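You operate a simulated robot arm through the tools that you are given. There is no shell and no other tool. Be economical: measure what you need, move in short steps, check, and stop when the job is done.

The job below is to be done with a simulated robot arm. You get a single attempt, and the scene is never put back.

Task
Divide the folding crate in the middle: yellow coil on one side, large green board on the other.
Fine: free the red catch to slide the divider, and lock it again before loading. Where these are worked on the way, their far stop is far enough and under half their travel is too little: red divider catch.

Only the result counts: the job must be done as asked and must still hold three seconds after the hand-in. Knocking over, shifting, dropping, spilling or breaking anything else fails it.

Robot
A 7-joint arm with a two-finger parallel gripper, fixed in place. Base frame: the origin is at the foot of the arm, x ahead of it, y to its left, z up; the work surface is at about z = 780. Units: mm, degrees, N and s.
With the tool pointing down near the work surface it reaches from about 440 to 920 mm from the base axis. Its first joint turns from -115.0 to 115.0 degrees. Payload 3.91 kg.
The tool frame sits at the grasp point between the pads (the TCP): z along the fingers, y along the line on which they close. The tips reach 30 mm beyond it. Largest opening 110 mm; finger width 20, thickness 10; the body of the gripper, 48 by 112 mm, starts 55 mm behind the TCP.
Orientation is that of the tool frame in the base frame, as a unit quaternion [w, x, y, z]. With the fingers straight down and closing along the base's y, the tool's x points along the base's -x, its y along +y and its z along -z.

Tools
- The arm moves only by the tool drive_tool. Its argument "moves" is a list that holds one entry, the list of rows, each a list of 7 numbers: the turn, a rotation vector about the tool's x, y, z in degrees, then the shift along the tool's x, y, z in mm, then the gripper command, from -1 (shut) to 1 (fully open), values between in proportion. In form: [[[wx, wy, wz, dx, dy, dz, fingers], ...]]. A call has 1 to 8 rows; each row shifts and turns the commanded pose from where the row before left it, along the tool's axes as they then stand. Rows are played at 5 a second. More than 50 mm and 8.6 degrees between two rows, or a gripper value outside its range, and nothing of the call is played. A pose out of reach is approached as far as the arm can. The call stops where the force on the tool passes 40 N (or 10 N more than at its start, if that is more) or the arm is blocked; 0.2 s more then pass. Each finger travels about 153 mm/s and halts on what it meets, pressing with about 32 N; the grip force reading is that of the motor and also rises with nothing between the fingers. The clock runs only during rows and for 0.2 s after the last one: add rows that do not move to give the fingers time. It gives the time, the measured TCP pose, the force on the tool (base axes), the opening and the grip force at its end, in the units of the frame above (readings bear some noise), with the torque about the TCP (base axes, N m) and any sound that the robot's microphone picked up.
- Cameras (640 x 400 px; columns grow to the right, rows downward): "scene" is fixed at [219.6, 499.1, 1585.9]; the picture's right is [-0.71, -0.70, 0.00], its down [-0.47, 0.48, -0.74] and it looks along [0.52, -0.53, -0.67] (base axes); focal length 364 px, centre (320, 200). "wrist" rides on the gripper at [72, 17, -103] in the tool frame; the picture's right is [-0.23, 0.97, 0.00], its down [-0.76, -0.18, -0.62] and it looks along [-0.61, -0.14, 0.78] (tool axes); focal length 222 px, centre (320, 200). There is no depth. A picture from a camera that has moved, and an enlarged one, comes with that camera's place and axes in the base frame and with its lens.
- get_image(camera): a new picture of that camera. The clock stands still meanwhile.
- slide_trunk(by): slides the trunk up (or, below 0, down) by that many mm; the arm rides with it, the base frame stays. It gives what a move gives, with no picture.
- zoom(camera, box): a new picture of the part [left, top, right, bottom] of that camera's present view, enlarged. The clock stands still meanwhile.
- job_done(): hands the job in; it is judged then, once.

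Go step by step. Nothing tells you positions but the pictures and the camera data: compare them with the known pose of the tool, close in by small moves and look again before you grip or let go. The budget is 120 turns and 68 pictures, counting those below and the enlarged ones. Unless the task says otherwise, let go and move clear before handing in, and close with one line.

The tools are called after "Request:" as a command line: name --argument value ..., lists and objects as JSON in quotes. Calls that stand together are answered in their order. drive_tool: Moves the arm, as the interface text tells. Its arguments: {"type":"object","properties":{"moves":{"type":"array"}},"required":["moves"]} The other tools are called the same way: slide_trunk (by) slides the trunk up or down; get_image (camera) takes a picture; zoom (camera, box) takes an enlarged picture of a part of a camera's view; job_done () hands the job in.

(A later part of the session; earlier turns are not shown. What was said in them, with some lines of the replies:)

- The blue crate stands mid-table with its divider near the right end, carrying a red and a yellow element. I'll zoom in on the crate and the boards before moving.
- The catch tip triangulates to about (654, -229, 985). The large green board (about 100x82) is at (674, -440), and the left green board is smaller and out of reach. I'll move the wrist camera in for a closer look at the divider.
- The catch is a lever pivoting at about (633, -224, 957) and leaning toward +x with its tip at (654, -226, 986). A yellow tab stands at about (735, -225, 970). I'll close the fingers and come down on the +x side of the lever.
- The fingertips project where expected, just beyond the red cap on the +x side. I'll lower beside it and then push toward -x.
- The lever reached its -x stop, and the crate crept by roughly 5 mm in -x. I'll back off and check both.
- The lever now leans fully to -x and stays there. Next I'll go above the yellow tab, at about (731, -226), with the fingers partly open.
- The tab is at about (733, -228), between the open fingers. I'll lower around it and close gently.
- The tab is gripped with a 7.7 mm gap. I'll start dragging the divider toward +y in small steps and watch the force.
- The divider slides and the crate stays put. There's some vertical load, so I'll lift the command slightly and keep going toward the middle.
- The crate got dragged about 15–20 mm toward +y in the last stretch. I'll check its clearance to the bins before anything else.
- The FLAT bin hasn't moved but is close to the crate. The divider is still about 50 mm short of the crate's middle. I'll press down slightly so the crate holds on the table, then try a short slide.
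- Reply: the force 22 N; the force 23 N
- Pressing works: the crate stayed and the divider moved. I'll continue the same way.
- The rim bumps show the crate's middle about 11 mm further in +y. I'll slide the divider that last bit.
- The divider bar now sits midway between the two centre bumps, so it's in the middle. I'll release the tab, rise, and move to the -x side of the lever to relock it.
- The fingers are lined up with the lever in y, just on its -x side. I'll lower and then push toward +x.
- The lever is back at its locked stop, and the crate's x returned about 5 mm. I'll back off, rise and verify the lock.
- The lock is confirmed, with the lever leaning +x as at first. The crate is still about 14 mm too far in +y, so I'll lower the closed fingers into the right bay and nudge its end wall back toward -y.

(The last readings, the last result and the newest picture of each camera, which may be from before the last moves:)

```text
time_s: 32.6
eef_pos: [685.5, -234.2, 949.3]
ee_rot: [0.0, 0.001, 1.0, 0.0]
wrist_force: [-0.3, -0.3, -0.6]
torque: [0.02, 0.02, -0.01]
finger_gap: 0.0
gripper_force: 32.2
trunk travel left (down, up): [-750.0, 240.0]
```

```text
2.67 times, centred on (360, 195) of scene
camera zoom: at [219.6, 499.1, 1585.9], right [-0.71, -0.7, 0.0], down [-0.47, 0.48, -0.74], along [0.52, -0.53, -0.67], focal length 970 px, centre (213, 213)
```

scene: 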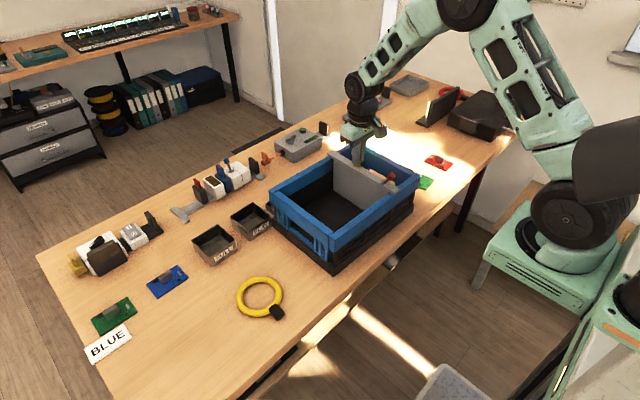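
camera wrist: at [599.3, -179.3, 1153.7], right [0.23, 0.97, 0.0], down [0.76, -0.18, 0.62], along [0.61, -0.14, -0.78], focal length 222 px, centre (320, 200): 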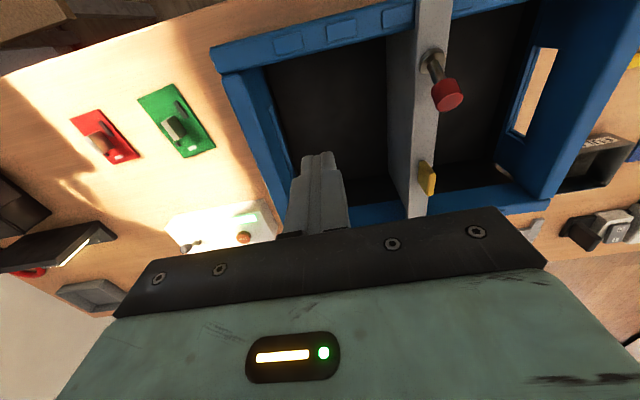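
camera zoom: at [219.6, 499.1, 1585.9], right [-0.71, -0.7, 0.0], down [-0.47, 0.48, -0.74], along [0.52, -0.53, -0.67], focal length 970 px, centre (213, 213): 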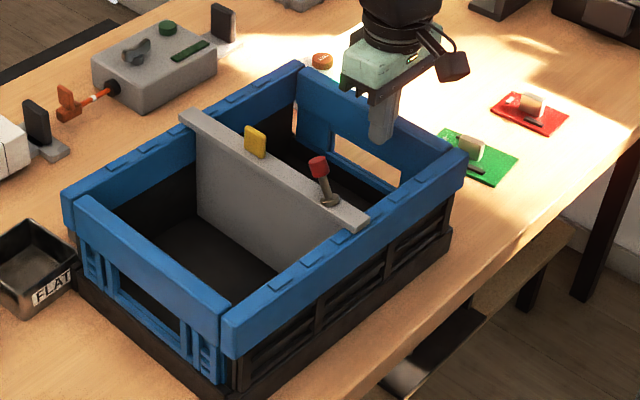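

Request:
drive_tool --moves '[[[0, 0, 0, 0, -3, 0, -1], [0, 0, 0, 0, -3, 0, -1], [0, 0, 0, 0, -3, 0, -1], [0, 0, 0, 0, -3, 0, -1], [0, 0, 0, 0, 0, 0, -1]]]'

Request:
zoom --camera "scene" --box '[260, 120, 460, 270]'

```text
time_s: 33.8
eef_pos: [683.7, -245.6, 949.0]
ee_rot: [0.0, -0.001, 1.0, 0.0]
wrist_force: [0.2, -0.5, 0.2]
torque: [-0.03, 0.02, 0.02]
finger_gap: 0.2
gripper_force: 31.9
trunk travel left (down, up): [-750.0, 240.0]
```

```text
2.67 times, centred on (360, 195) of scene
camera zoom: at [219.6, 499.1, 1585.9], right [-0.71, -0.7, 0.0], down [-0.47, 0.48, -0.74], along [0.52, -0.53, -0.67], focal length 970 px, centre (213, 213)
```

zoom: 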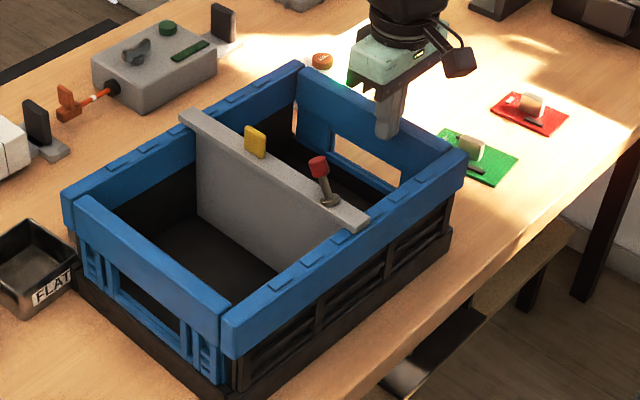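

Request:
drive_tool --moves '[[[0, 0, 0, 0, -3, 0, -1], [0, 0, 0, 0, -3, 0, -1], [0, 0, 0, 0, -3, 0, -1], [0, 0, 0, 0, 0, 0, -1]]]'

```text
time_s: 34.8
eef_pos: [685.0, -256.8, 949.8]
ee_rot: [0.0, 0.0, 1.0, 0.0]
wrist_force: [0.1, 0.1, -0.5]
torque: [-0.04, -0.02, 0.0]
finger_gap: 0.0
gripper_force: 32.4
trunk travel left (down, up): [-750.0, 240.0]
```

Request:
zoom --camera "scene" --box '[260, 120, 460, 270]'

Request:
get_image --camera "wrist"

```text
2.67 times, centred on (360, 195) of scene
camera zoom: at [219.6, 499.1, 1585.9], right [-0.71, -0.7, 0.0], down [-0.47, 0.48, -0.74], along [0.52, -0.53, -0.67], focal length 970 px, centre (213, 213)
```

zoom: 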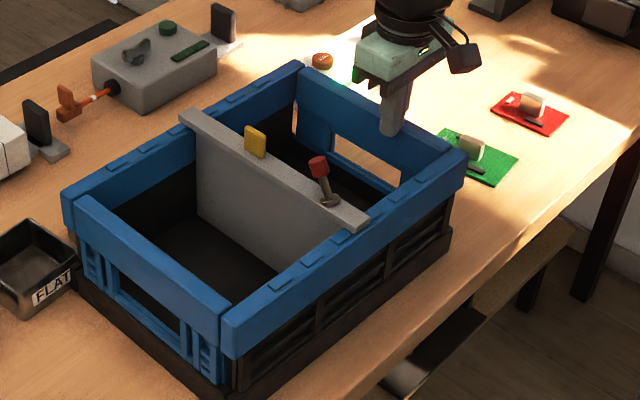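

```text
23 pictures are left
camera wrist: at [612.8, -239.5, 1051.3], right [0.23, 0.97, 0.0], down [0.76, -0.18, 0.62], along [0.61, -0.14, -0.78], focal length 222 px, centre (320, 200)
```

wrist: 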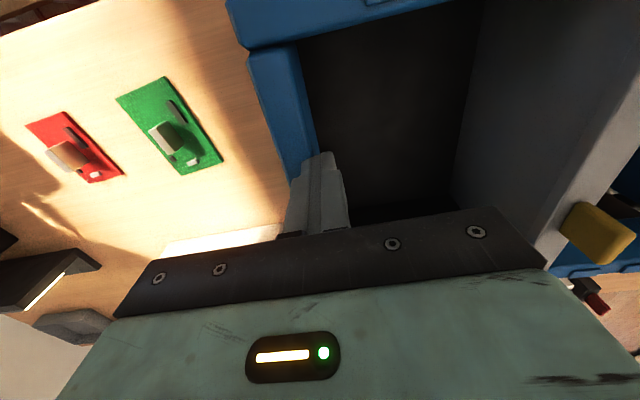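

The end wall is lower than I assumed, so the fingertips passed just above it. I'll back up, lower by 27 mm, and push again.

Request:
drive_tool --moves '[[[0, 0, 0, 0, 20, 0, -1], [0, 0, 0, 0, 12, 0, -1], [0, 0, 0, 0, 0, 27, -1], [0, 0, 0, 0, -6, 0, -1], [0, 0, 0, 0, -5, 0, -1], [0, 0, 0, 0, 0, 0, -1]]]'

Request:
drive_tool --moves '[[[0, 0, 0, 0, -3, 0, -1], [0, 0, 0, 0, -3, 0, -1], [0, 0, 0, 0, 0, 0, -1]]]'

```text
time_s: 36.2
eef_pos: [685.1, -235.9, 921.6]
ee_rot: [0.0, 0.0, 1.0, 0.0]
wrist_force: [0.6, 0.5, -0.1]
torque: [0.02, -0.01, 0.02]
finger_gap: 0.0
gripper_force: 32.0
trunk travel left (down, up): [-750.0, 240.0]
```

```text
time_s: 37.0
eef_pos: [684.2, -240.4, 922.3]
ee_rot: [0.0, 0.0, 1.0, 0.0]
wrist_force: [0.9, 0.2, -1.0]
torque: [0.0, 0.04, -0.02]
finger_gap: 0.0
gripper_force: 32.1
trunk travel left (down, up): [-750.0, 240.0]
```

Request:
drive_tool --moves '[[[0, 0, 0, 0, -3, 0, -1], [0, 0, 0, 0, -3, 0, -1], [0, 0, 0, 0, -3, 0, -1], [0, 0, 0, 0, 0, 0, -1]]]'

Request:
zoom --camera "scene" --box '[260, 120, 460, 270]'

```text
time_s: 38.0
eef_pos: [684.3, -249.7, 923.2]
ee_rot: [0.0, 0.0, 1.0, 0.0]
wrist_force: [0.6, 0.1, -0.3]
torque: [-0.02, 0.0, -0.02]
finger_gap: 0.0
gripper_force: 31.6
trunk travel left (down, up): [-750.0, 240.0]
```

```text
2.67 times, centred on (360, 195) of scene
camera zoom: at [219.6, 499.1, 1585.9], right [-0.71, -0.7, 0.0], down [-0.47, 0.48, -0.74], along [0.52, -0.53, -0.67], focal length 970 px, centre (213, 213)
```

zoom: 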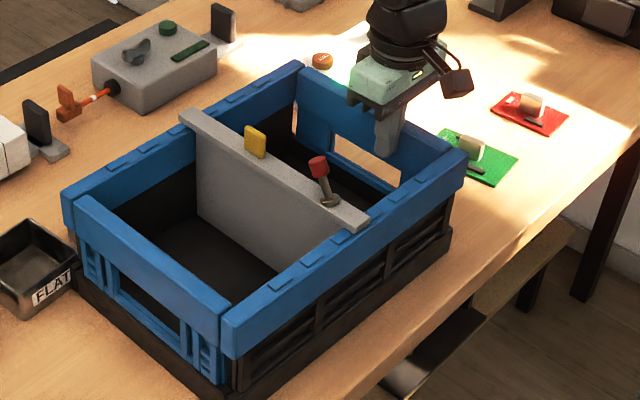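

Request:
drive_tool --moves '[[[0, 0, 0, 0, -2.5, 0, -1], [0, 0, 0, 0, -2.5, 0, -1], [0, 0, 0, 0, -2.5, 0, -1], [0, 0, 0, 0, 0, 0, -1]]]'

```text
time_s: 39.0
eef_pos: [684.9, -256.6, 923.2]
ee_rot: [0.0, 0.0, 1.0, 0.001]
wrist_force: [-0.5, 4.1, 1.1]
torque: [-0.04, 0.02, -0.03]
finger_gap: 0.0
gripper_force: 32.0
trunk travel left (down, up): [-750.0, 240.0]
```

Contact at about y=-256. I'll push the crate back roughly 12 mm.

Request:
drive_tool --moves '[[[0, 0, 0, 0, -2.5, 0, -1], [0, 0, 0, 0, -2.5, 0, -1], [0, 0, 0, 0, -2.5, 0, -1], [0, 0, 0, 0, -2.5, 0, -1], [0, 0, 0, 0, -2.5, 0, -1], [0, 0, 0, 0, 0, 0, -1]]]'

Request:
zoom --camera "scene" --box '[260, 120, 460, 270]'

```text
time_s: 40.4
eef_pos: [685.0, -269.7, 922.0]
ee_rot: [-0.001, 0.0, 1.0, 0.0]
wrist_force: [0.5, 4.5, -0.1]
torque: [-0.03, 0.02, -0.06]
finger_gap: 0.0
gripper_force: 31.5
trunk travel left (down, up): [-750.0, 240.0]
```

```text
2.67 times, centred on (360, 195) of scene
camera zoom: at [219.6, 499.1, 1585.9], right [-0.71, -0.7, 0.0], down [-0.47, 0.48, -0.74], along [0.52, -0.53, -0.67], focal length 970 px, centre (213, 213)
```

zoom: 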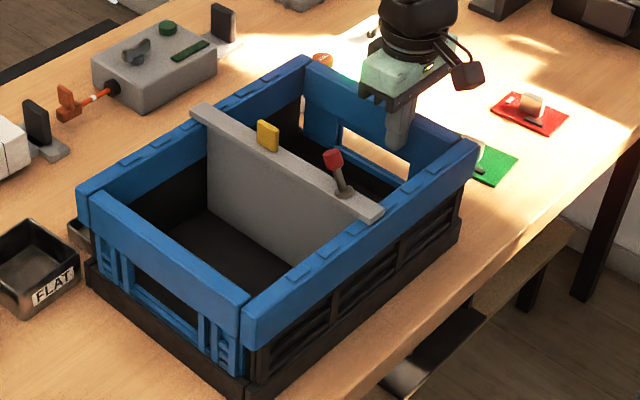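

The crate is back at its original place within a pixel or two. Next I'll lift out and look at the large green board.

Request:
drive_tool --moves '[[[0, 0, 0, 0, 10, 0, -1], [0, 0, 0, 0, 0, -45, -1], [0, 0, 0, 0, 0, -45, -1], [0, 0, 0, 30, -40, 0, -1], [0, 0, 0, 30, -40, 0, 0.5], [0, 0, 0, 30, -40, 0, 1], [0, 0, 0, 28, -35, 45, 1], [0, 0, 0, 0, 0, 40, 1]]]'

Request:
get_image --camera "wrist"

```text
refused: row 7 steps farther than a row can; nothing moved
```

```text
20 pictures are left
camera wrist: at [612.3, -253.8, 1024.5], right [0.23, 0.97, 0.0], down [0.76, -0.18, 0.62], along [0.61, -0.14, -0.78], focal length 222 px, centre (320, 200)
```

wrist: 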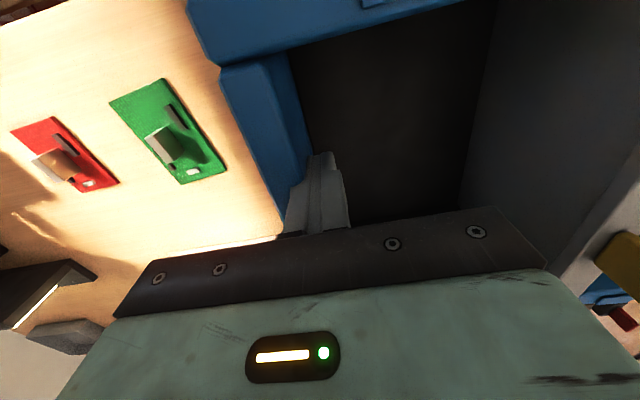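

Request:
drive_tool --moves '[[[0, 0, 0, 0, 10, 0, -1], [0, 0, 0, 0, 0, -45, -1], [0, 0, 0, 0, 0, -45, -1], [0, 0, 0, 30, -38, 0, -1], [0, 0, 0, 30, -38, 0, 0.5], [0, 0, 0, 30, -38, 0, 1], [0, 0, 0, 30, -38, 0, 1]]]'

Request:
drive_tool --moves '[[[0, 0, 0, 0, 0, 45, 1], [0, 0, 0, 0, 0, 45, 1], [0, 0, 0, 0, 0, 0, 1]]]'

Request:
get_image --camera "wrist"

```text
time_s: 42.0
eef_pos: [569.0, -410.0, 1013.3]
ee_rot: [0.0, 0.0, 1.0, 0.0]
wrist_force: [0.1, 0.8, -0.2]
torque: [0.0, 0.03, 0.0]
finger_gap: 110.0
gripper_force: 0.2
trunk travel left (down, up): [-750.0, 240.0]
```

```text
time_s: 42.8
eef_pos: [563.3, -410.8, 920.6]
ee_rot: [0.0, 0.0, 1.0, 0.0]
wrist_force: [-0.2, 0.2, 0.5]
torque: [0.01, -0.05, -0.03]
finger_gap: 109.9
gripper_force: 0.0
trunk travel left (down, up): [-750.0, 240.0]
```

```text
19 pictures are left
camera wrist: at [491.5, -394.7, 1023.7], right [0.23, 0.97, 0.0], down [0.76, -0.18, 0.62], along [0.61, -0.14, -0.78], focal length 222 px, centre (320, 200)
```

wrist: 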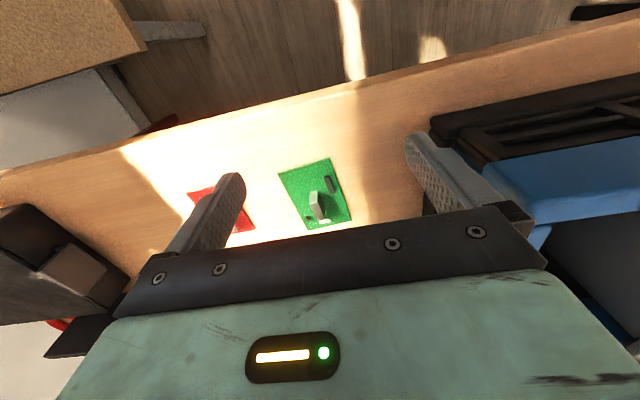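

Request:
zoom --camera "wrist" --box '[265, 145, 365, 240]'

Request:
zoom --camera "scene" --box '[390, 150, 460, 200]'

```text
4.21 times, centred on (315, 192) of wrist
camera zoom: at [491.5, -394.7, 1023.7], right [0.23, 0.97, 0.0], down [0.76, -0.18, 0.62], along [0.61, -0.14, -0.78], focal length 935 px, centre (341, 232)
```

zoom: 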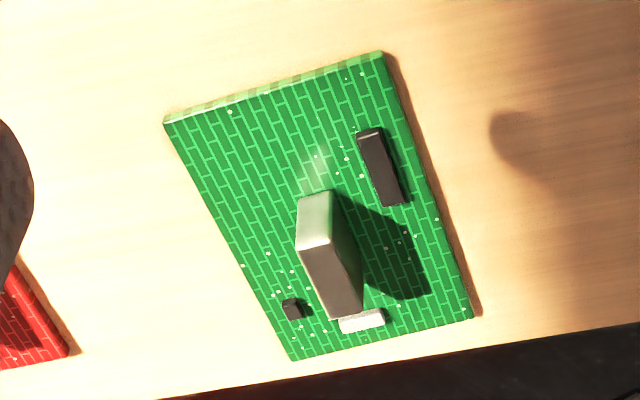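

```text
8.00 times, centred on (425, 175) of scene
camera zoom: at [219.6, 499.1, 1585.9], right [-0.71, -0.7, 0.0], down [-0.47, 0.48, -0.74], along [0.52, -0.53, -0.67], focal length 2911 px, centre (-520, 400)
```

zoom: 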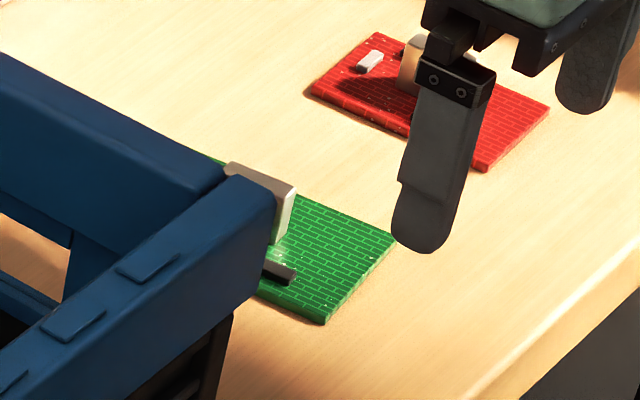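

The board's upright block (about 11 mm wide, 30 mm long, top at z≈816) is centred at (672, -439), with the board yawed about +6°. I'll move over it with the fingers half open and lower partway.

Request:
drive_tool --moves '[[[0, 0, 0, -37, -9.5, 0, -0.1], [0, 0, 0, -36, -9.5, 0, -0.1], [0, 0, 0, -36, -9.5, 0, -0.1], [0, 0, -6, 0, 0, 25, -0.1], [0, 0, 0, 0, 0, 25, -0.1], [0, 0, 0, 0, 0, 0, -0.1]]]'

Request:
get_image --camera "wrist"

```text
time_s: 44.2
eef_pos: [672.8, -440.5, 871.3]
ee_rot: [0.0, -0.052, 0.999, 0.0]
wrist_force: [-0.2, 0.6, 0.1]
torque: [-0.01, 0.01, 0.02]
finger_gap: 49.5
gripper_force: 0.1
trunk travel left (down, up): [-750.0, 240.0]
```

```text
16 pictures are left
camera wrist: at [600.4, -432.0, 975.2], right [0.12, 0.99, 0.0], down [0.78, -0.1, 0.62], along [0.62, -0.08, -0.78], focal length 222 px, centre (320, 200)
```

wrist: 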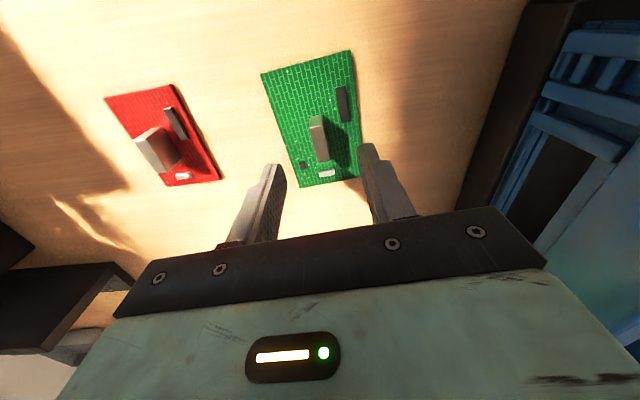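

The block is centred between the fingers. I'll lower to it and close.

Request:
drive_tool --moves '[[[0, 0, 0, -1, -1, 20, -0.1], [0, 0, 0, 0, 0, 17, -0.1], [0, 0, 0, 0, 0, 10, -0.1], [0, 0, 0, 0, 0, 0, -0.4], [0, 0, 0, 0, 0, 0, -0.6], [0, 0, 0, 0, 0, 0, -1], [0, 0, 0, 0, 0, 0, -1]]]'

```text
time_s: 45.8
eef_pos: [675.8, -440.7, 824.1]
ee_rot: [0.0, -0.053, 0.999, 0.0]
wrist_force: [0.3, -0.3, -0.3]
torque: [0.04, 0.02, 0.0]
finger_gap: 10.6
gripper_force: 32.4
trunk travel left (down, up): [-750.0, 240.0]
```

Gripped at 10.6 mm. I'll lift straight up.

Request:
drive_tool --moves '[[[0, 0, 0, 0, 0, -10, -1], [0, 0, 0, 0, 0, -30, -1], [0, 0, 0, 0, 0, -40, -1], [0, 0, 0, 0, 0, -40, -1], [0, 0, 0, 0, 0, -40, -1], [0, 0, 0, 0, 0, -30, -1], [0, 0, 6, 0, 0, 0, -1], [0, 0, 0, 0, 0, 0, -1]]]'

Request:
get_image --camera "wrist"

```text
time_s: 47.6
eef_pos: [674.0, -440.3, 1015.6]
ee_rot: [0.0, 0.001, 1.0, -0.001]
wrist_force: [0.2, 0.4, -0.5]
torque: [0.01, 0.03, -0.03]
finger_gap: 10.7
gripper_force: 32.2
trunk travel left (down, up): [-750.0, 240.0]
```

```text
15 pictures are left
camera wrist: at [603.1, -424.5, 1117.8], right [0.23, 0.97, 0.0], down [0.76, -0.18, 0.62], along [0.61, -0.14, -0.78], focal length 222 px, centre (320, 200)
```

wrist: 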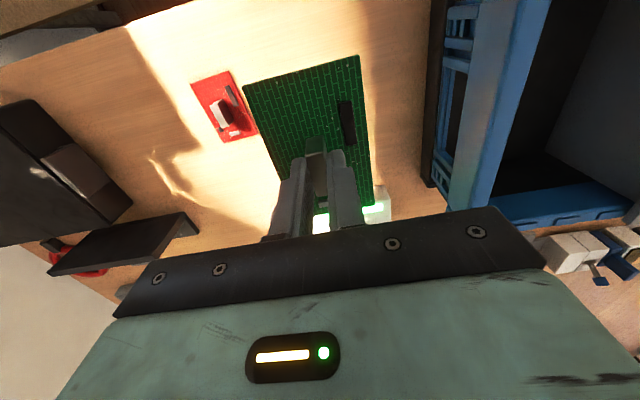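

The board hangs level. I'll carry it over the right-hand bay, centred at about (735, -198).

Request:
drive_tool --moves '[[[0, 0, 0, -10, 40, 0, -1], [0, 0, 0, -10, 40, 0, -1], [0, 0, 0, -10, 40, 0, -1], [0, 0, 0, -10, 40, 0, -1], [0, 0, 0, -10, 40, 0, -1], [0, 0, 0, -11, 42, 0, -1], [0, 0, 0, 0, 0, 0, -1]]]'

Request:
zoom --camera "scene" --box '[260, 110, 460, 260]'

Request:
get_image --camera "wrist"

```text
time_s: 49.2
eef_pos: [736.3, -197.9, 1015.8]
ee_rot: [0.0, 0.001, 1.0, 0.0]
wrist_force: [0.1, 0.0, -0.3]
torque: [0.03, -0.02, -0.02]
finger_gap: 10.8
gripper_force: 32.0
trunk travel left (down, up): [-750.0, 240.0]
```

```text
2.67 times, centred on (360, 185) of scene
camera zoom: at [219.6, 499.1, 1585.9], right [-0.71, -0.7, 0.0], down [-0.47, 0.48, -0.74], along [0.52, -0.53, -0.67], focal length 970 px, centre (213, 240)
```

zoom: 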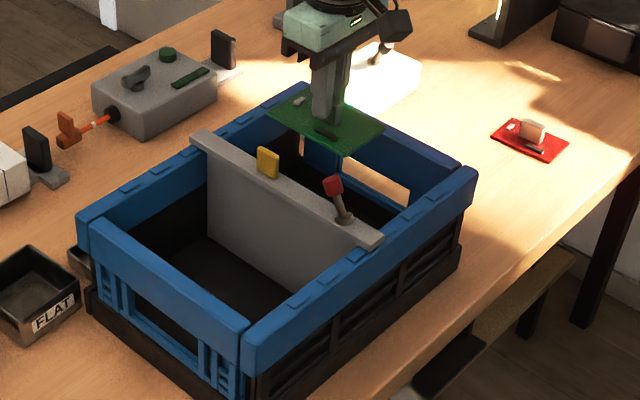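

```text
13 pictures are left
camera wrist: at [664.2, -182.6, 1118.6], right [0.23, 0.97, 0.0], down [0.76, -0.18, 0.62], along [0.61, -0.14, -0.78], focal length 222 px, centre (320, 200)
```

wrist: 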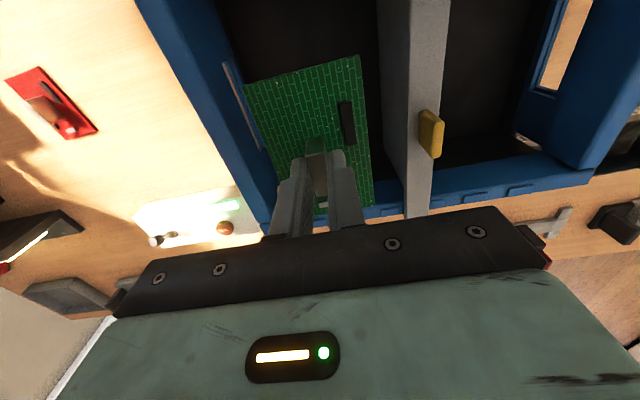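

The board is clear of the divider and walls. I'll lower it into the bay.

Request:
drive_tool --moves '[[[0, 0, 0, 0, 0, 30, -1], [0, 0, 0, 0, 0, 30, -1], [0, 0, 0, 0, 0, 30, -1], [0, 0, 0, 0, 0, 30, -1], [0, 0, 0, 0, 0, 25, -1], [0, 0, 0, 0, 0, 0, -1]]]'

Request:
drive_tool --moves '[[[0, 0, 0, 0, 0, 6, -1], [0, 0, 0, 0, 0, 6, -1], [0, 0, 0, 0, 0, 5, -1], [0, 0, 0, 0, 0, 0, -1]]]'

```text
time_s: 50.6
eef_pos: [737.3, -199.1, 871.2]
ee_rot: [0.0, 0.0, 1.0, -0.001]
wrist_force: [-0.7, -0.4, -1.0]
torque: [0.0, 0.01, 0.0]
finger_gap: 10.8
gripper_force: 32.0
trunk travel left (down, up): [-750.0, 240.0]
```

```text
time_s: 51.6
eef_pos: [735.3, -200.2, 854.1]
ee_rot: [0.001, -0.001, 1.0, 0.0]
wrist_force: [0.4, -0.8, -0.2]
torque: [-0.01, -0.01, 0.01]
finger_gap: 10.6
gripper_force: 32.4
trunk travel left (down, up): [-750.0, 240.0]
```

Request:
drive_tool --moves '[[[0, 0, 0, 0, 0, 4, -1], [0, 0, 0, 0, 0, 4, -1], [0, 0, 0, 0, 0, 4, -1], [0, 0, 0, 0, 0, 0, -1]]]'

Request:
zoom --camera "scene" --box '[260, 110, 460, 260]'

```text
time_s: 52.6
eef_pos: [735.9, -199.5, 841.7]
ee_rot: [0.0, 0.0, 1.0, 0.0]
wrist_force: [0.1, -0.3, -0.6]
torque: [0.01, 0.01, 0.0]
finger_gap: 10.7
gripper_force: 32.2
trunk travel left (down, up): [-750.0, 240.0]
```

```text
2.67 times, centred on (360, 185) of scene
camera zoom: at [219.6, 499.1, 1585.9], right [-0.71, -0.7, 0.0], down [-0.47, 0.48, -0.74], along [0.52, -0.53, -0.67], focal length 970 px, centre (213, 240)
```

zoom: 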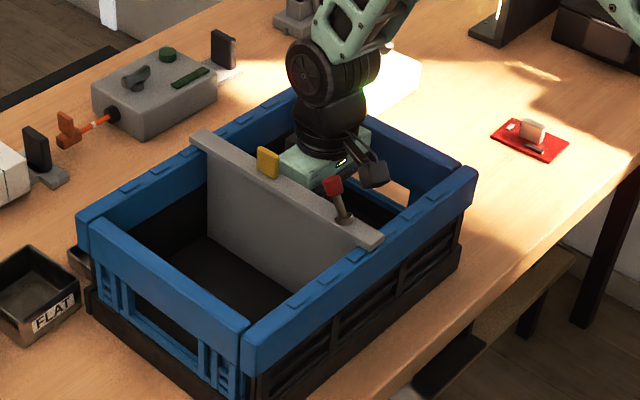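

Request:
drive_tool --moves '[[[0, 0, 0, 0, 0, 3, -1], [0, 0, 0, 0, 0, 3, -1], [0, 0, 0, 0, 0, 0, -1]]]'

Request:
drive_tool --moves '[[[0, 0, 0, 0, 0, 3, -1], [0, 0, 0, 0, 0, 0, -1]]]'

```text
time_s: 53.4
eef_pos: [735.3, -199.8, 837.6]
ee_rot: [0.002, 0.0, 1.0, -0.001]
wrist_force: [-3.6, 0.7, 23.8]
torque: [0.03, 0.15, 0.02]
finger_gap: 10.9
gripper_force: 32.6
trunk travel left (down, up): [-750.0, 240.0]
```

```text
time_s: 54.0
eef_pos: [735.5, -199.3, 832.8]
ee_rot: [0.002, 0.0, 1.0, 0.0]
wrist_force: [1.5, 0.4, 24.5]
torque: [0.04, -0.07, -0.01]
finger_gap: 10.8
gripper_force: 31.8
trunk travel left (down, up): [-750.0, 240.0]
```

The board is on the floor of the bay. I'll open gently and rise straight out.

Request:
drive_tool --moves '[[[0, 0, 0, 0, 0, -3, -0.7], [0, 0, 0, 0, 0, 0, -0.4], [0, 0, 0, 0, 0, 0, -0.4], [0, 0, 0, 0, 0, -35, -0.4], [0, 0, 0, 0, 0, -45, -0.4], [0, 0, 0, 0, 0, -45, -0.4], [0, 0, 0, 0, 0, -45, -0.4], [0, 0, 0, 0, 0, -40, -0.4]]]'

Request:
get_image --camera "wrist"

```text
time_s: 55.8
eef_pos: [736.1, -201.5, 1046.1]
ee_rot: [-0.001, 0.0, 1.0, 0.0]
wrist_force: [0.1, 0.2, -0.2]
torque: [0.02, 0.04, -0.04]
finger_gap: 33.1
gripper_force: 0.1
trunk travel left (down, up): [-750.0, 240.0]
```

```text
11 pictures are left
camera wrist: at [663.8, -185.3, 1148.0], right [0.23, 0.97, 0.0], down [0.76, -0.18, 0.62], along [0.61, -0.14, -0.78], focal length 222 px, centre (320, 200)
```

wrist: 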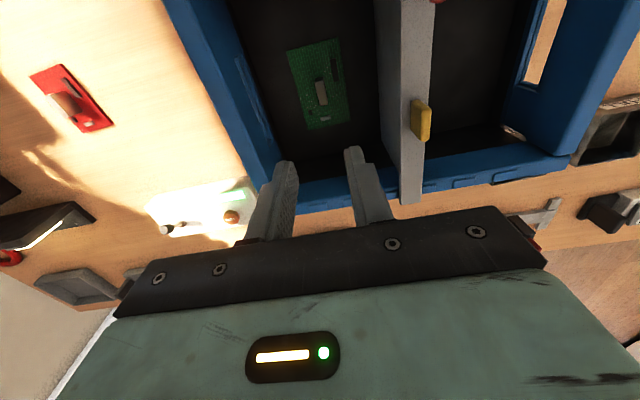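

The board lies flat in the right bay. Next is the coil, whose centre is about (688, 240) with a black block on its -x side at about (620, 234). I'll travel over at safe height and turn the hand half round so the block can be gripped with the camera above the ring.

Request:
drive_tool --moves '[[[0, 0, 0, 0, 48, 0, -0.4], [0, 0, 0, 0, 48, 0, -0.4], [0, 0, 0, 0, 48, 0, -0.4], [0, 0, 0, 0, 48, 0, -0.4], [0, 0, 0, 0, 48, 0, -0.4], [0, 0, 0, 0, 48, 0, -0.4], [0, 0, 0, 0, 48, 0, -0.4], [0, 0, 0, 0, 48, 0, -0.4]]]'

Request:
drive_tool --moves '[[[0, 0, 8, 0, 0, 0, 0.5], [0, 0, 8, 0, 0, 0, 0.5], [0, 0, 8, 0, 0, 0, 0.5], [0, 0, 8, 0, 0, 0, 0.5], [0, 0, 8, 0, 0, 0, 0.5], [0, 0, 8, 0, 0, 0, 0.5], [0, 0, 8, 0, 0, 0, 0.5], [0, 0, 8, 0, 0, 0, 0.5]]]'

```text
time_s: 57.6
eef_pos: [735.0, 186.7, 1044.7]
ee_rot: [0.001, 0.002, 1.0, 0.001]
wrist_force: [0.3, 0.4, 1.6]
torque: [0.09, 0.0, 0.0]
finger_gap: 33.1
gripper_force: 0.0
trunk travel left (down, up): [-750.0, 240.0]
```

```text
time_s: 59.4
eef_pos: [737.0, 184.8, 1044.8]
ee_rot: [0.0, 0.532, 0.847, 0.0]
wrist_force: [0.0, 0.4, -0.4]
torque: [0.04, 0.01, -0.03]
finger_gap: 82.5
gripper_force: 0.0
trunk travel left (down, up): [-750.0, 240.0]
```

Request:
drive_tool --moves '[[[0, 0, 8, 0, 0, 0, 0.5], [0, 0, 8, 0, 0, 0, 0.5], [0, 0, 8, 0, 0, 0, 0.5], [0, 0, 8, 0, 0, 0, 0.5], [0, 0, 8, 0, 0, 0, 0.5], [0, 0, 8, 0, 0, 0, 0.5], [0, 0, 8, 0, 0, 0, 0.5], [0, 0, 8, 0, 0, 0, 0.5]]]'

Request:
drive_tool --moves '[[[0, 0, 8, 0, 0, 0, 0.5], [0, 0, 8, 0, 0, 0, 0.5], [0, 0, 8, 0, 0, 0, 0.5], [0, 0, 8, 0, 0, 0, 0.5], [0, 0, 8, 0, 0, 0, 0.5], [0, 0, 8, 0, 0, 0, 0.5], [0, 0, 4, 0, 0, 0, 0.5], [0, 0, 0, 0, 0, 0, 0.5]]]'

```text
time_s: 61.2
eef_pos: [735.3, 183.3, 1045.2]
ee_rot: [0.0, 0.899, 0.437, -0.001]
wrist_force: [-0.1, 0.6, 0.3]
torque: [-0.02, -0.01, 0.0]
finger_gap: 82.6
gripper_force: 0.0
trunk travel left (down, up): [-750.0, 240.0]
```

```text
time_s: 63.0
eef_pos: [736.7, 184.0, 1045.8]
ee_rot: [0.0, 1.0, 0.0, 0.0]
wrist_force: [0.7, -0.4, -0.7]
torque: [0.02, 0.02, 0.0]
finger_gap: 82.8
gripper_force: 0.0
trunk travel left (down, up): [-750.0, 240.0]
```

The full half-turn worked. I'll move to a viewing position over the coil.

Request:
drive_tool --moves '[[[0, 0, 0, 8, -31, 0, 0.5], [0, 0, 0, 0, 0, 40, 0.5], [0, 0, 0, 0, 0, 40, 0.5], [0, 0, 0, 0, 0, 40, 0.5], [0, 0, 0, 0, 0, 0, 0.5]]]'

Request:
get_image --camera "wrist"

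```text
time_s: 64.2
eef_pos: [741.7, 204.1, 923.2]
ee_rot: [0.0, 1.0, 0.0, 0.0]
wrist_force: [-0.7, -0.9, 1.4]
torque: [-0.01, 0.02, 0.03]
finger_gap: 82.6
gripper_force: 0.0
out of reach, approached as far as the arm can: row 1
trunk travel left (down, up): [-750.0, 240.0]
```

```text
10 pictures are left
camera wrist: at [815.2, 187.7, 1025.7], right [-0.23, -0.97, 0.0], down [-0.76, 0.18, 0.62], along [-0.61, 0.14, -0.78], focal length 222 px, centre (320, 200)
```

wrist: 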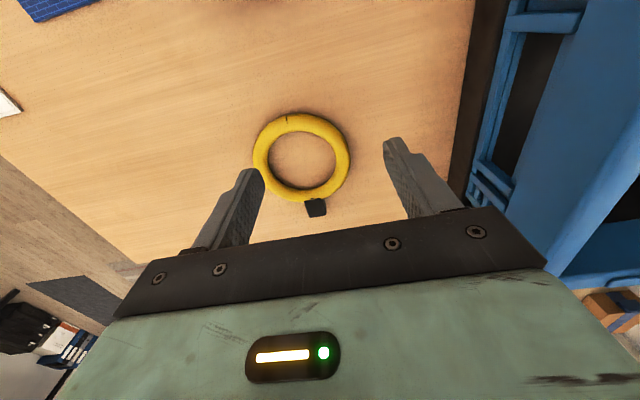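

Request:
zoom --camera "wrist" --box '[240, 100, 370, 225]'

```text
3.20 times, centred on (305, 162) of wrist
camera zoom: at [815.2, 187.7, 1025.7], right [-0.23, -0.97, 0.0], down [-0.76, 0.18, 0.62], along [-0.61, 0.14, -0.78], focal length 711 px, centre (368, 320)
```

zoom: 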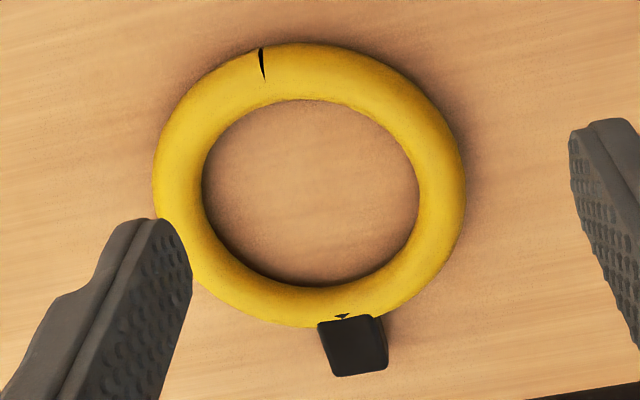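

The black block spans x 613–643 and is 27 mm wide at y≈237, aligned with the axes. I'll move over (620, 237).

Request:
drive_tool --moves '[[[0, 0, 0, -40, -9, 0, -0.1], [0, 0, 0, -40, -9, 0, -0.1], [0, 0, 0, -40, -9, 0, -0.1], [0, 0, 0, 0, 0, 30, -0.1], [0, 0, 0, 0, 0, 30, -0.1], [0, 0, 0, 0, 0, 0, -0.1]]]'

```text
time_s: 65.6
eef_pos: [621.4, 233.2, 862.6]
ee_rot: [0.0, 1.0, 0.0, 0.0]
wrist_force: [0.3, 0.8, 1.6]
torque: [-0.01, -0.03, -0.02]
finger_gap: 49.6
gripper_force: 0.0
trunk travel left (down, up): [-750.0, 240.0]
```

Request:
drive_tool --moves '[[[0, 0, 0, -1, -4, 12, -0.1], [0, 0, 0, 0, 0, 0, -0.1]]]'

Request:
get_image --camera "wrist"

```text
time_s: 66.2
eef_pos: [620.0, 236.3, 851.4]
ee_rot: [0.0, 1.0, 0.0, 0.0]
wrist_force: [0.0, -0.5, 0.1]
torque: [0.02, 0.0, 0.02]
finger_gap: 49.7
gripper_force: 0.0
trunk travel left (down, up): [-750.0, 240.0]
```

```text
8 pictures are left
camera wrist: at [693.7, 218.8, 954.4], right [-0.23, -0.97, 0.0], down [-0.76, 0.18, 0.62], along [-0.61, 0.14, -0.78], focal length 222 px, centre (320, 200)
```

wrist: 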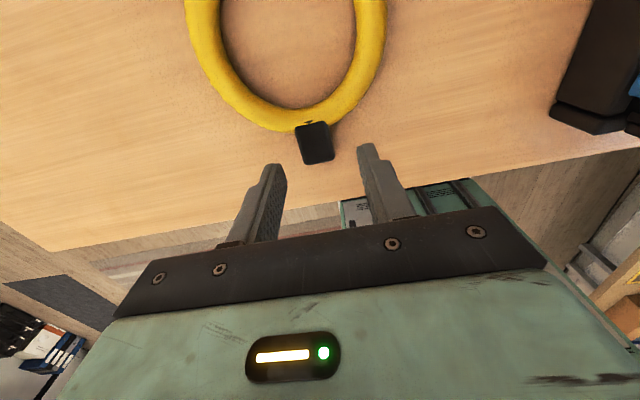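

The block is centred between the fingers. I'll lower to it and close.

Request:
drive_tool --moves '[[[0, 0, 0, -1, -1, 15, -0.1], [0, 0, 0, 0, 0, 14, -0.1], [0, 0, 0, 0, 0, 6, -0.1], [0, 0, 0, 0, 0, 0, -0.1], [0, 0, 0, 0, 0, 0, -0.4], [0, 0, 0, 0, 0, 0, -0.7], [0, 0, 0, 0, 0, 0, -1], [0, 0, 0, 0, 0, 0, -1]]]'

```text
time_s: 68.0
eef_pos: [619.9, 238.0, 818.6]
ee_rot: [0.0, 1.0, 0.0, 0.0]
wrist_force: [-0.2, 1.4, -0.2]
torque: [0.02, -0.07, 0.05]
finger_gap: 25.4
gripper_force: 32.7
trunk travel left (down, up): [-750.0, 240.0]
```

Gripped at 25.4 mm on the block. I'll lift straight up.

Request:
drive_tool --moves '[[[0, 0, 0, 0, 0, -8, -1], [0, 0, 0, 0, 0, -20, -1], [0, 0, 0, 0, 0, -35, -1], [0, 0, 0, 0, 0, -40, -1], [0, 0, 0, 0, 0, -40, -1], [0, 0, 0, 0, 0, -40, -1], [0, 0, 0, 0, 0, -35, -1], [0, 0, 0, 0, 0, 0, -1]]]'

Request:
get_image --camera "scene"

```text
time_s: 69.8
eef_pos: [619.2, 237.0, 1036.1]
ee_rot: [0.0, 1.0, -0.001, 0.0]
wrist_force: [-0.6, 0.4, -1.7]
torque: [-0.01, 0.11, 0.02]
finger_gap: 25.6
gripper_force: 31.9
trunk travel left (down, up): [-750.0, 240.0]
```

```text
7 pictures are left
```

scene: 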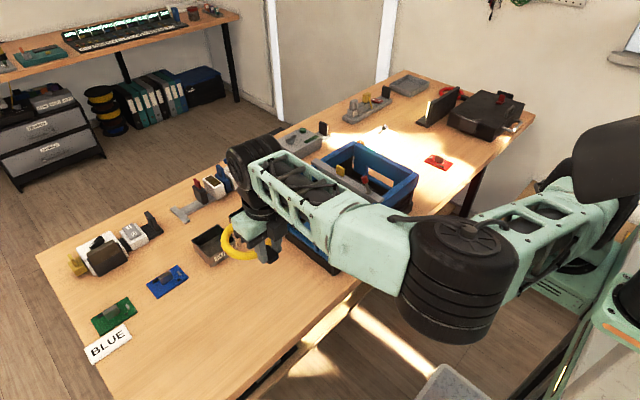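

The coil is held level. I'll carry it over the left bay, with the hand at about (653, -26).

Request:
drive_tool --moves '[[[0, 0, 0, 5, 44, 0, -1], [0, 0, 0, 5, 44, 0, -1], [0, 0, 0, 6, 44, 0, -1], [0, 0, 0, 6, 44, 0, -1], [0, 0, 0, 6, 44, 0, -1], [0, 0, 0, 6, 43, 0, -1], [0, 0, 0, 0, 0, 0, -1]]]'

Request:
get_image --camera "wrist"

Request:
zoom --camera "scene" --box '[240, 110, 440, 270]'

```text
time_s: 71.4
eef_pos: [651.1, -26.7, 1034.2]
ee_rot: [0.0, 1.0, 0.0, 0.0]
wrist_force: [0.5, -0.5, -1.3]
torque: [0.02, 0.11, 0.01]
finger_gap: 25.1
gripper_force: 31.8
trunk travel left (down, up): [-750.0, 240.0]
```

```text
6 pictures are left
camera wrist: at [724.3, -43.4, 1136.5], right [-0.23, -0.97, 0.0], down [-0.76, 0.18, 0.62], along [-0.61, 0.14, -0.78], focal length 222 px, centre (320, 200)
```

wrist: 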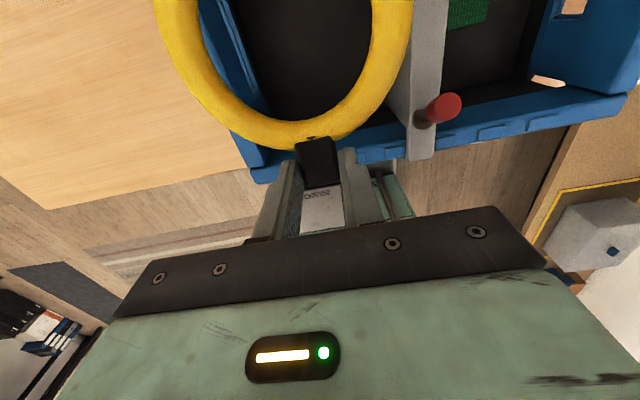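

```text
2.50 times, centred on (340, 190) of scene
camera zoom: at [219.6, 499.1, 1585.9], right [-0.71, -0.7, 0.0], down [-0.47, 0.48, -0.74], along [0.52, -0.53, -0.67], focal length 910 px, centre (270, 225)
```

zoom: 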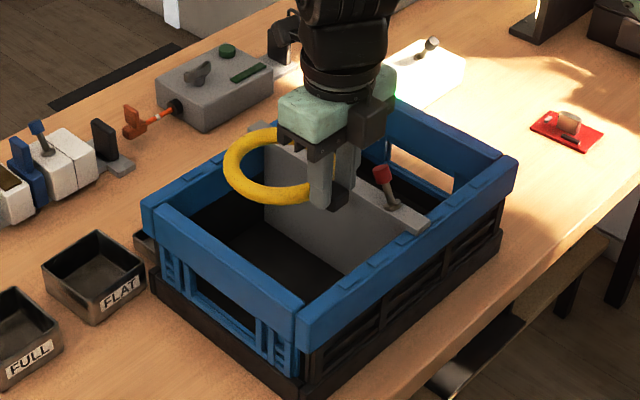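

Request:
zoom --camera "wrist" --box '[150, 0, 450, 190]'

```text
2.11 times, centred on (300, 95) of wrist
camera zoom: at [724.3, -43.4, 1136.5], right [-0.23, -0.97, 0.0], down [-0.76, 0.18, 0.62], along [-0.61, 0.14, -0.78], focal length 468 px, centre (362, 421)
```

zoom: 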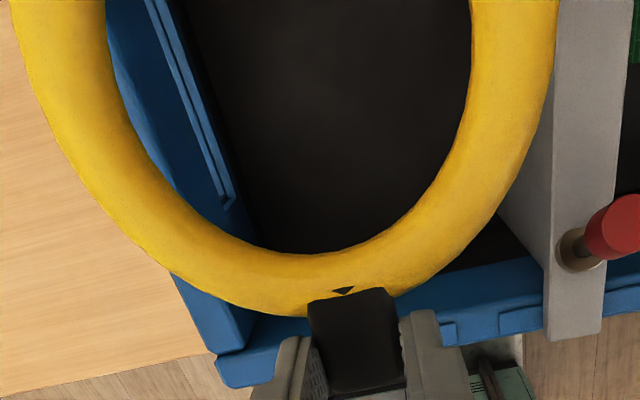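

The left bay spans about y -103 to +50 and starts at x≈618. I'll shift 8 mm toward +x and lower in stages.

Request:
drive_tool --moves '[[[0, 0, 0, 8, 0, 0, -1], [0, 0, 0, 0, 0, 25, -1], [0, 0, 0, 0, 0, 25, -1], [0, 0, 0, 0, 0, 25, -1], [0, 0, 0, 0, 0, 25, -1], [0, 0, 0, 0, 0, 0, -1]]]'

Request:
get_image --camera "wrist"

```text
time_s: 72.8
eef_pos: [661.3, -24.6, 938.5]
ee_rot: [0.0, 1.0, 0.0, 0.0]
wrist_force: [0.0, 0.2, -1.6]
torque: [0.02, 0.06, 0.01]
finger_gap: 25.4
gripper_force: 31.9
trunk travel left (down, up): [-750.0, 240.0]
```

```text
3 pictures are left
camera wrist: at [734.9, -42.6, 1041.0], right [-0.23, -0.97, 0.0], down [-0.76, 0.18, 0.62], along [-0.61, 0.14, -0.78], focal length 222 px, centre (320, 200)
```

wrist: 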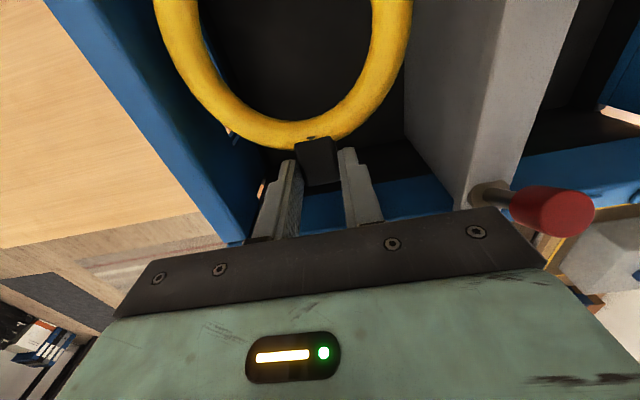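

The ring is inside the bay, clear of both the divider and the wall. I'll continue down.

Request:
drive_tool --moves '[[[0, 0, 0, 0, 0, 20, -1], [0, 0, 0, 0, 0, 20, -1], [0, 0, 0, 0, 0, 20, -1], [0, 0, 0, 0, 0, 20, -1], [0, 0, 0, 0, 0, 8, -1], [0, 0, 0, 0, 0, 0, -1]]]'

Request:
drive_tool --moves '[[[0, 0, 0, 0, 0, 4, -1], [0, 0, 0, 0, 0, 4, -1], [0, 0, 0, 0, 0, 4, -1], [0, 0, 0, 0, 0, 0, -1]]]'

```text
time_s: 74.2
eef_pos: [660.5, -25.7, 848.6]
ee_rot: [0.0, 1.0, 0.0, 0.0]
wrist_force: [0.1, 0.2, -2.0]
torque: [0.04, 0.09, -0.02]
finger_gap: 25.7
gripper_force: 32.3
trunk travel left (down, up): [-750.0, 240.0]
```

```text
time_s: 75.2
eef_pos: [661.4, -26.1, 835.3]
ee_rot: [0.0, 1.0, 0.001, 0.0]
wrist_force: [-1.2, 0.6, -1.9]
torque: [-0.02, 0.09, 0.0]
finger_gap: 25.6
gripper_force: 31.8
trunk travel left (down, up): [-750.0, 240.0]
```

Request:
drive_tool --moves '[[[0, 0, 0, 0, 0, 3, -1], [0, 0, 0, 0, 0, 0, -1]]]'

Request:
drive_tool --moves '[[[0, 0, 0, 0, 0, 2, -1], [0, 0, 0, 0, 0, 0, -1]]]'

```text
time_s: 75.8
eef_pos: [661.6, -26.4, 832.5]
ee_rot: [0.0, 1.0, 0.0, 0.001]
wrist_force: [1.3, 0.6, -2.3]
torque: [-0.01, 0.09, 0.02]
finger_gap: 25.6
gripper_force: 32.1
trunk travel left (down, up): [-750.0, 240.0]
```

```text
time_s: 76.4
eef_pos: [661.0, -25.0, 832.7]
ee_rot: [0.0, 1.0, -0.001, 0.001]
wrist_force: [-1.6, -0.1, 16.8]
torque: [-0.06, -0.07, 0.01]
finger_gap: 25.2
gripper_force: 31.8
trunk travel left (down, up): [-750.0, 240.0]
```

On the floor, with contact at 16.8 N. I'll open slightly and rise straight out.

Request:
drive_tool --moves '[[[0, 0, 0, 0, 0, -2, -0.4], [0, 0, 0, 0, 0, 0, -0.2], [0, 0, 0, 0, 0, 0, -0.2], [0, 0, 0, 0, 0, -30, -0.2], [0, 0, 0, 0, 0, -45, -0.2], [0, 0, 0, 0, 0, -45, -0.2], [0, 0, 0, 0, 0, -45, -0.2], [0, 0, 0, 0, 0, -45, -0.2]]]'

Request:
drive_tool --moves '[[[0, 0, 0, 0, 0, -40, -0.2], [0, 0, 0, 0, 0, -40, -0.2], [0, 0, 0, -45, 0, 0, -0.2], [0, 0, 0, -45, 0, 0, -0.2], [0, 0, 0, 0, 0, 0, -0.2]]]'

Request:
get_image --camera "scene"

```text
time_s: 78.2
eef_pos: [659.7, -25.0, 1044.8]
ee_rot: [-0.001, 1.0, 0.0, -0.001]
wrist_force: [0.6, 0.2, -0.6]
torque: [-0.02, 0.03, 0.01]
finger_gap: 43.7
gripper_force: 0.1
trunk travel left (down, up): [-750.0, 240.0]
```

```text
time_s: 79.4
eef_pos: [571.0, -25.0, 1125.0]
ee_rot: [0.0, 1.0, -0.001, 0.001]
wrist_force: [0.3, 0.0, -0.1]
torque: [0.0, -0.01, 0.01]
finger_gap: 44.1
gripper_force: 0.0
trunk travel left (down, up): [-750.0, 240.0]
```

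```text
2 pictures are left
```

scene: 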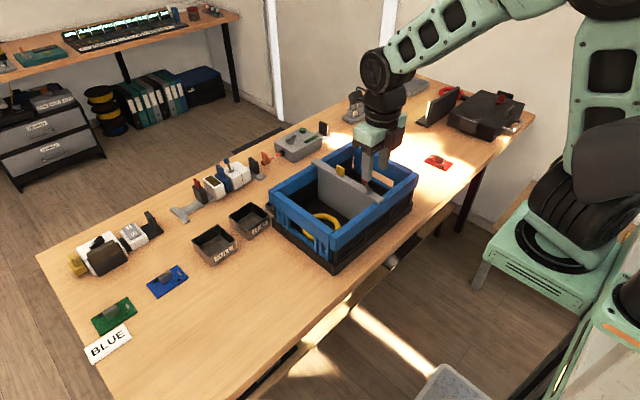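

Request:
zoom --camera "scene" --box '[260, 130, 440, 275]'

```text
2.76 times, centred on (350, 202) of scene
camera zoom: at [219.6, 499.1, 1585.9], right [-0.71, -0.7, 0.0], down [-0.47, 0.48, -0.74], along [0.52, -0.53, -0.67], focal length 1004 px, centre (237, 193)
```

zoom: 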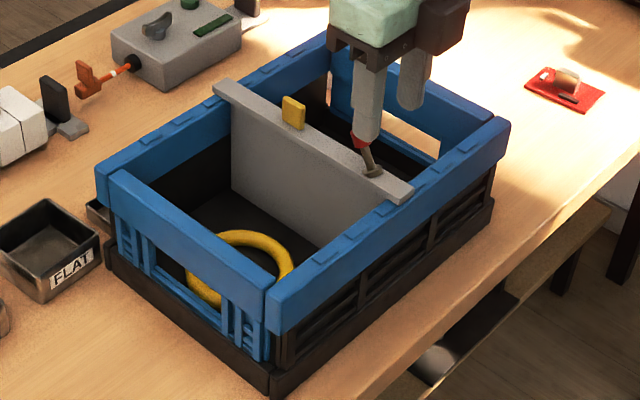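

The coil lies in the left bay, the board is in the right bay, the divider is in the middle with its catch locked, and the hand is clear. I'm handing in.

Request:
job_done

```text
The job is handed in.
```

The job is handed in: the divider is locked in the middle of the crate with the yellow coil on one side and the large green board on the other. The crate slid up to about 20 mm while I worked the divider, and I pushed it back to within a pixel or two of where it started.
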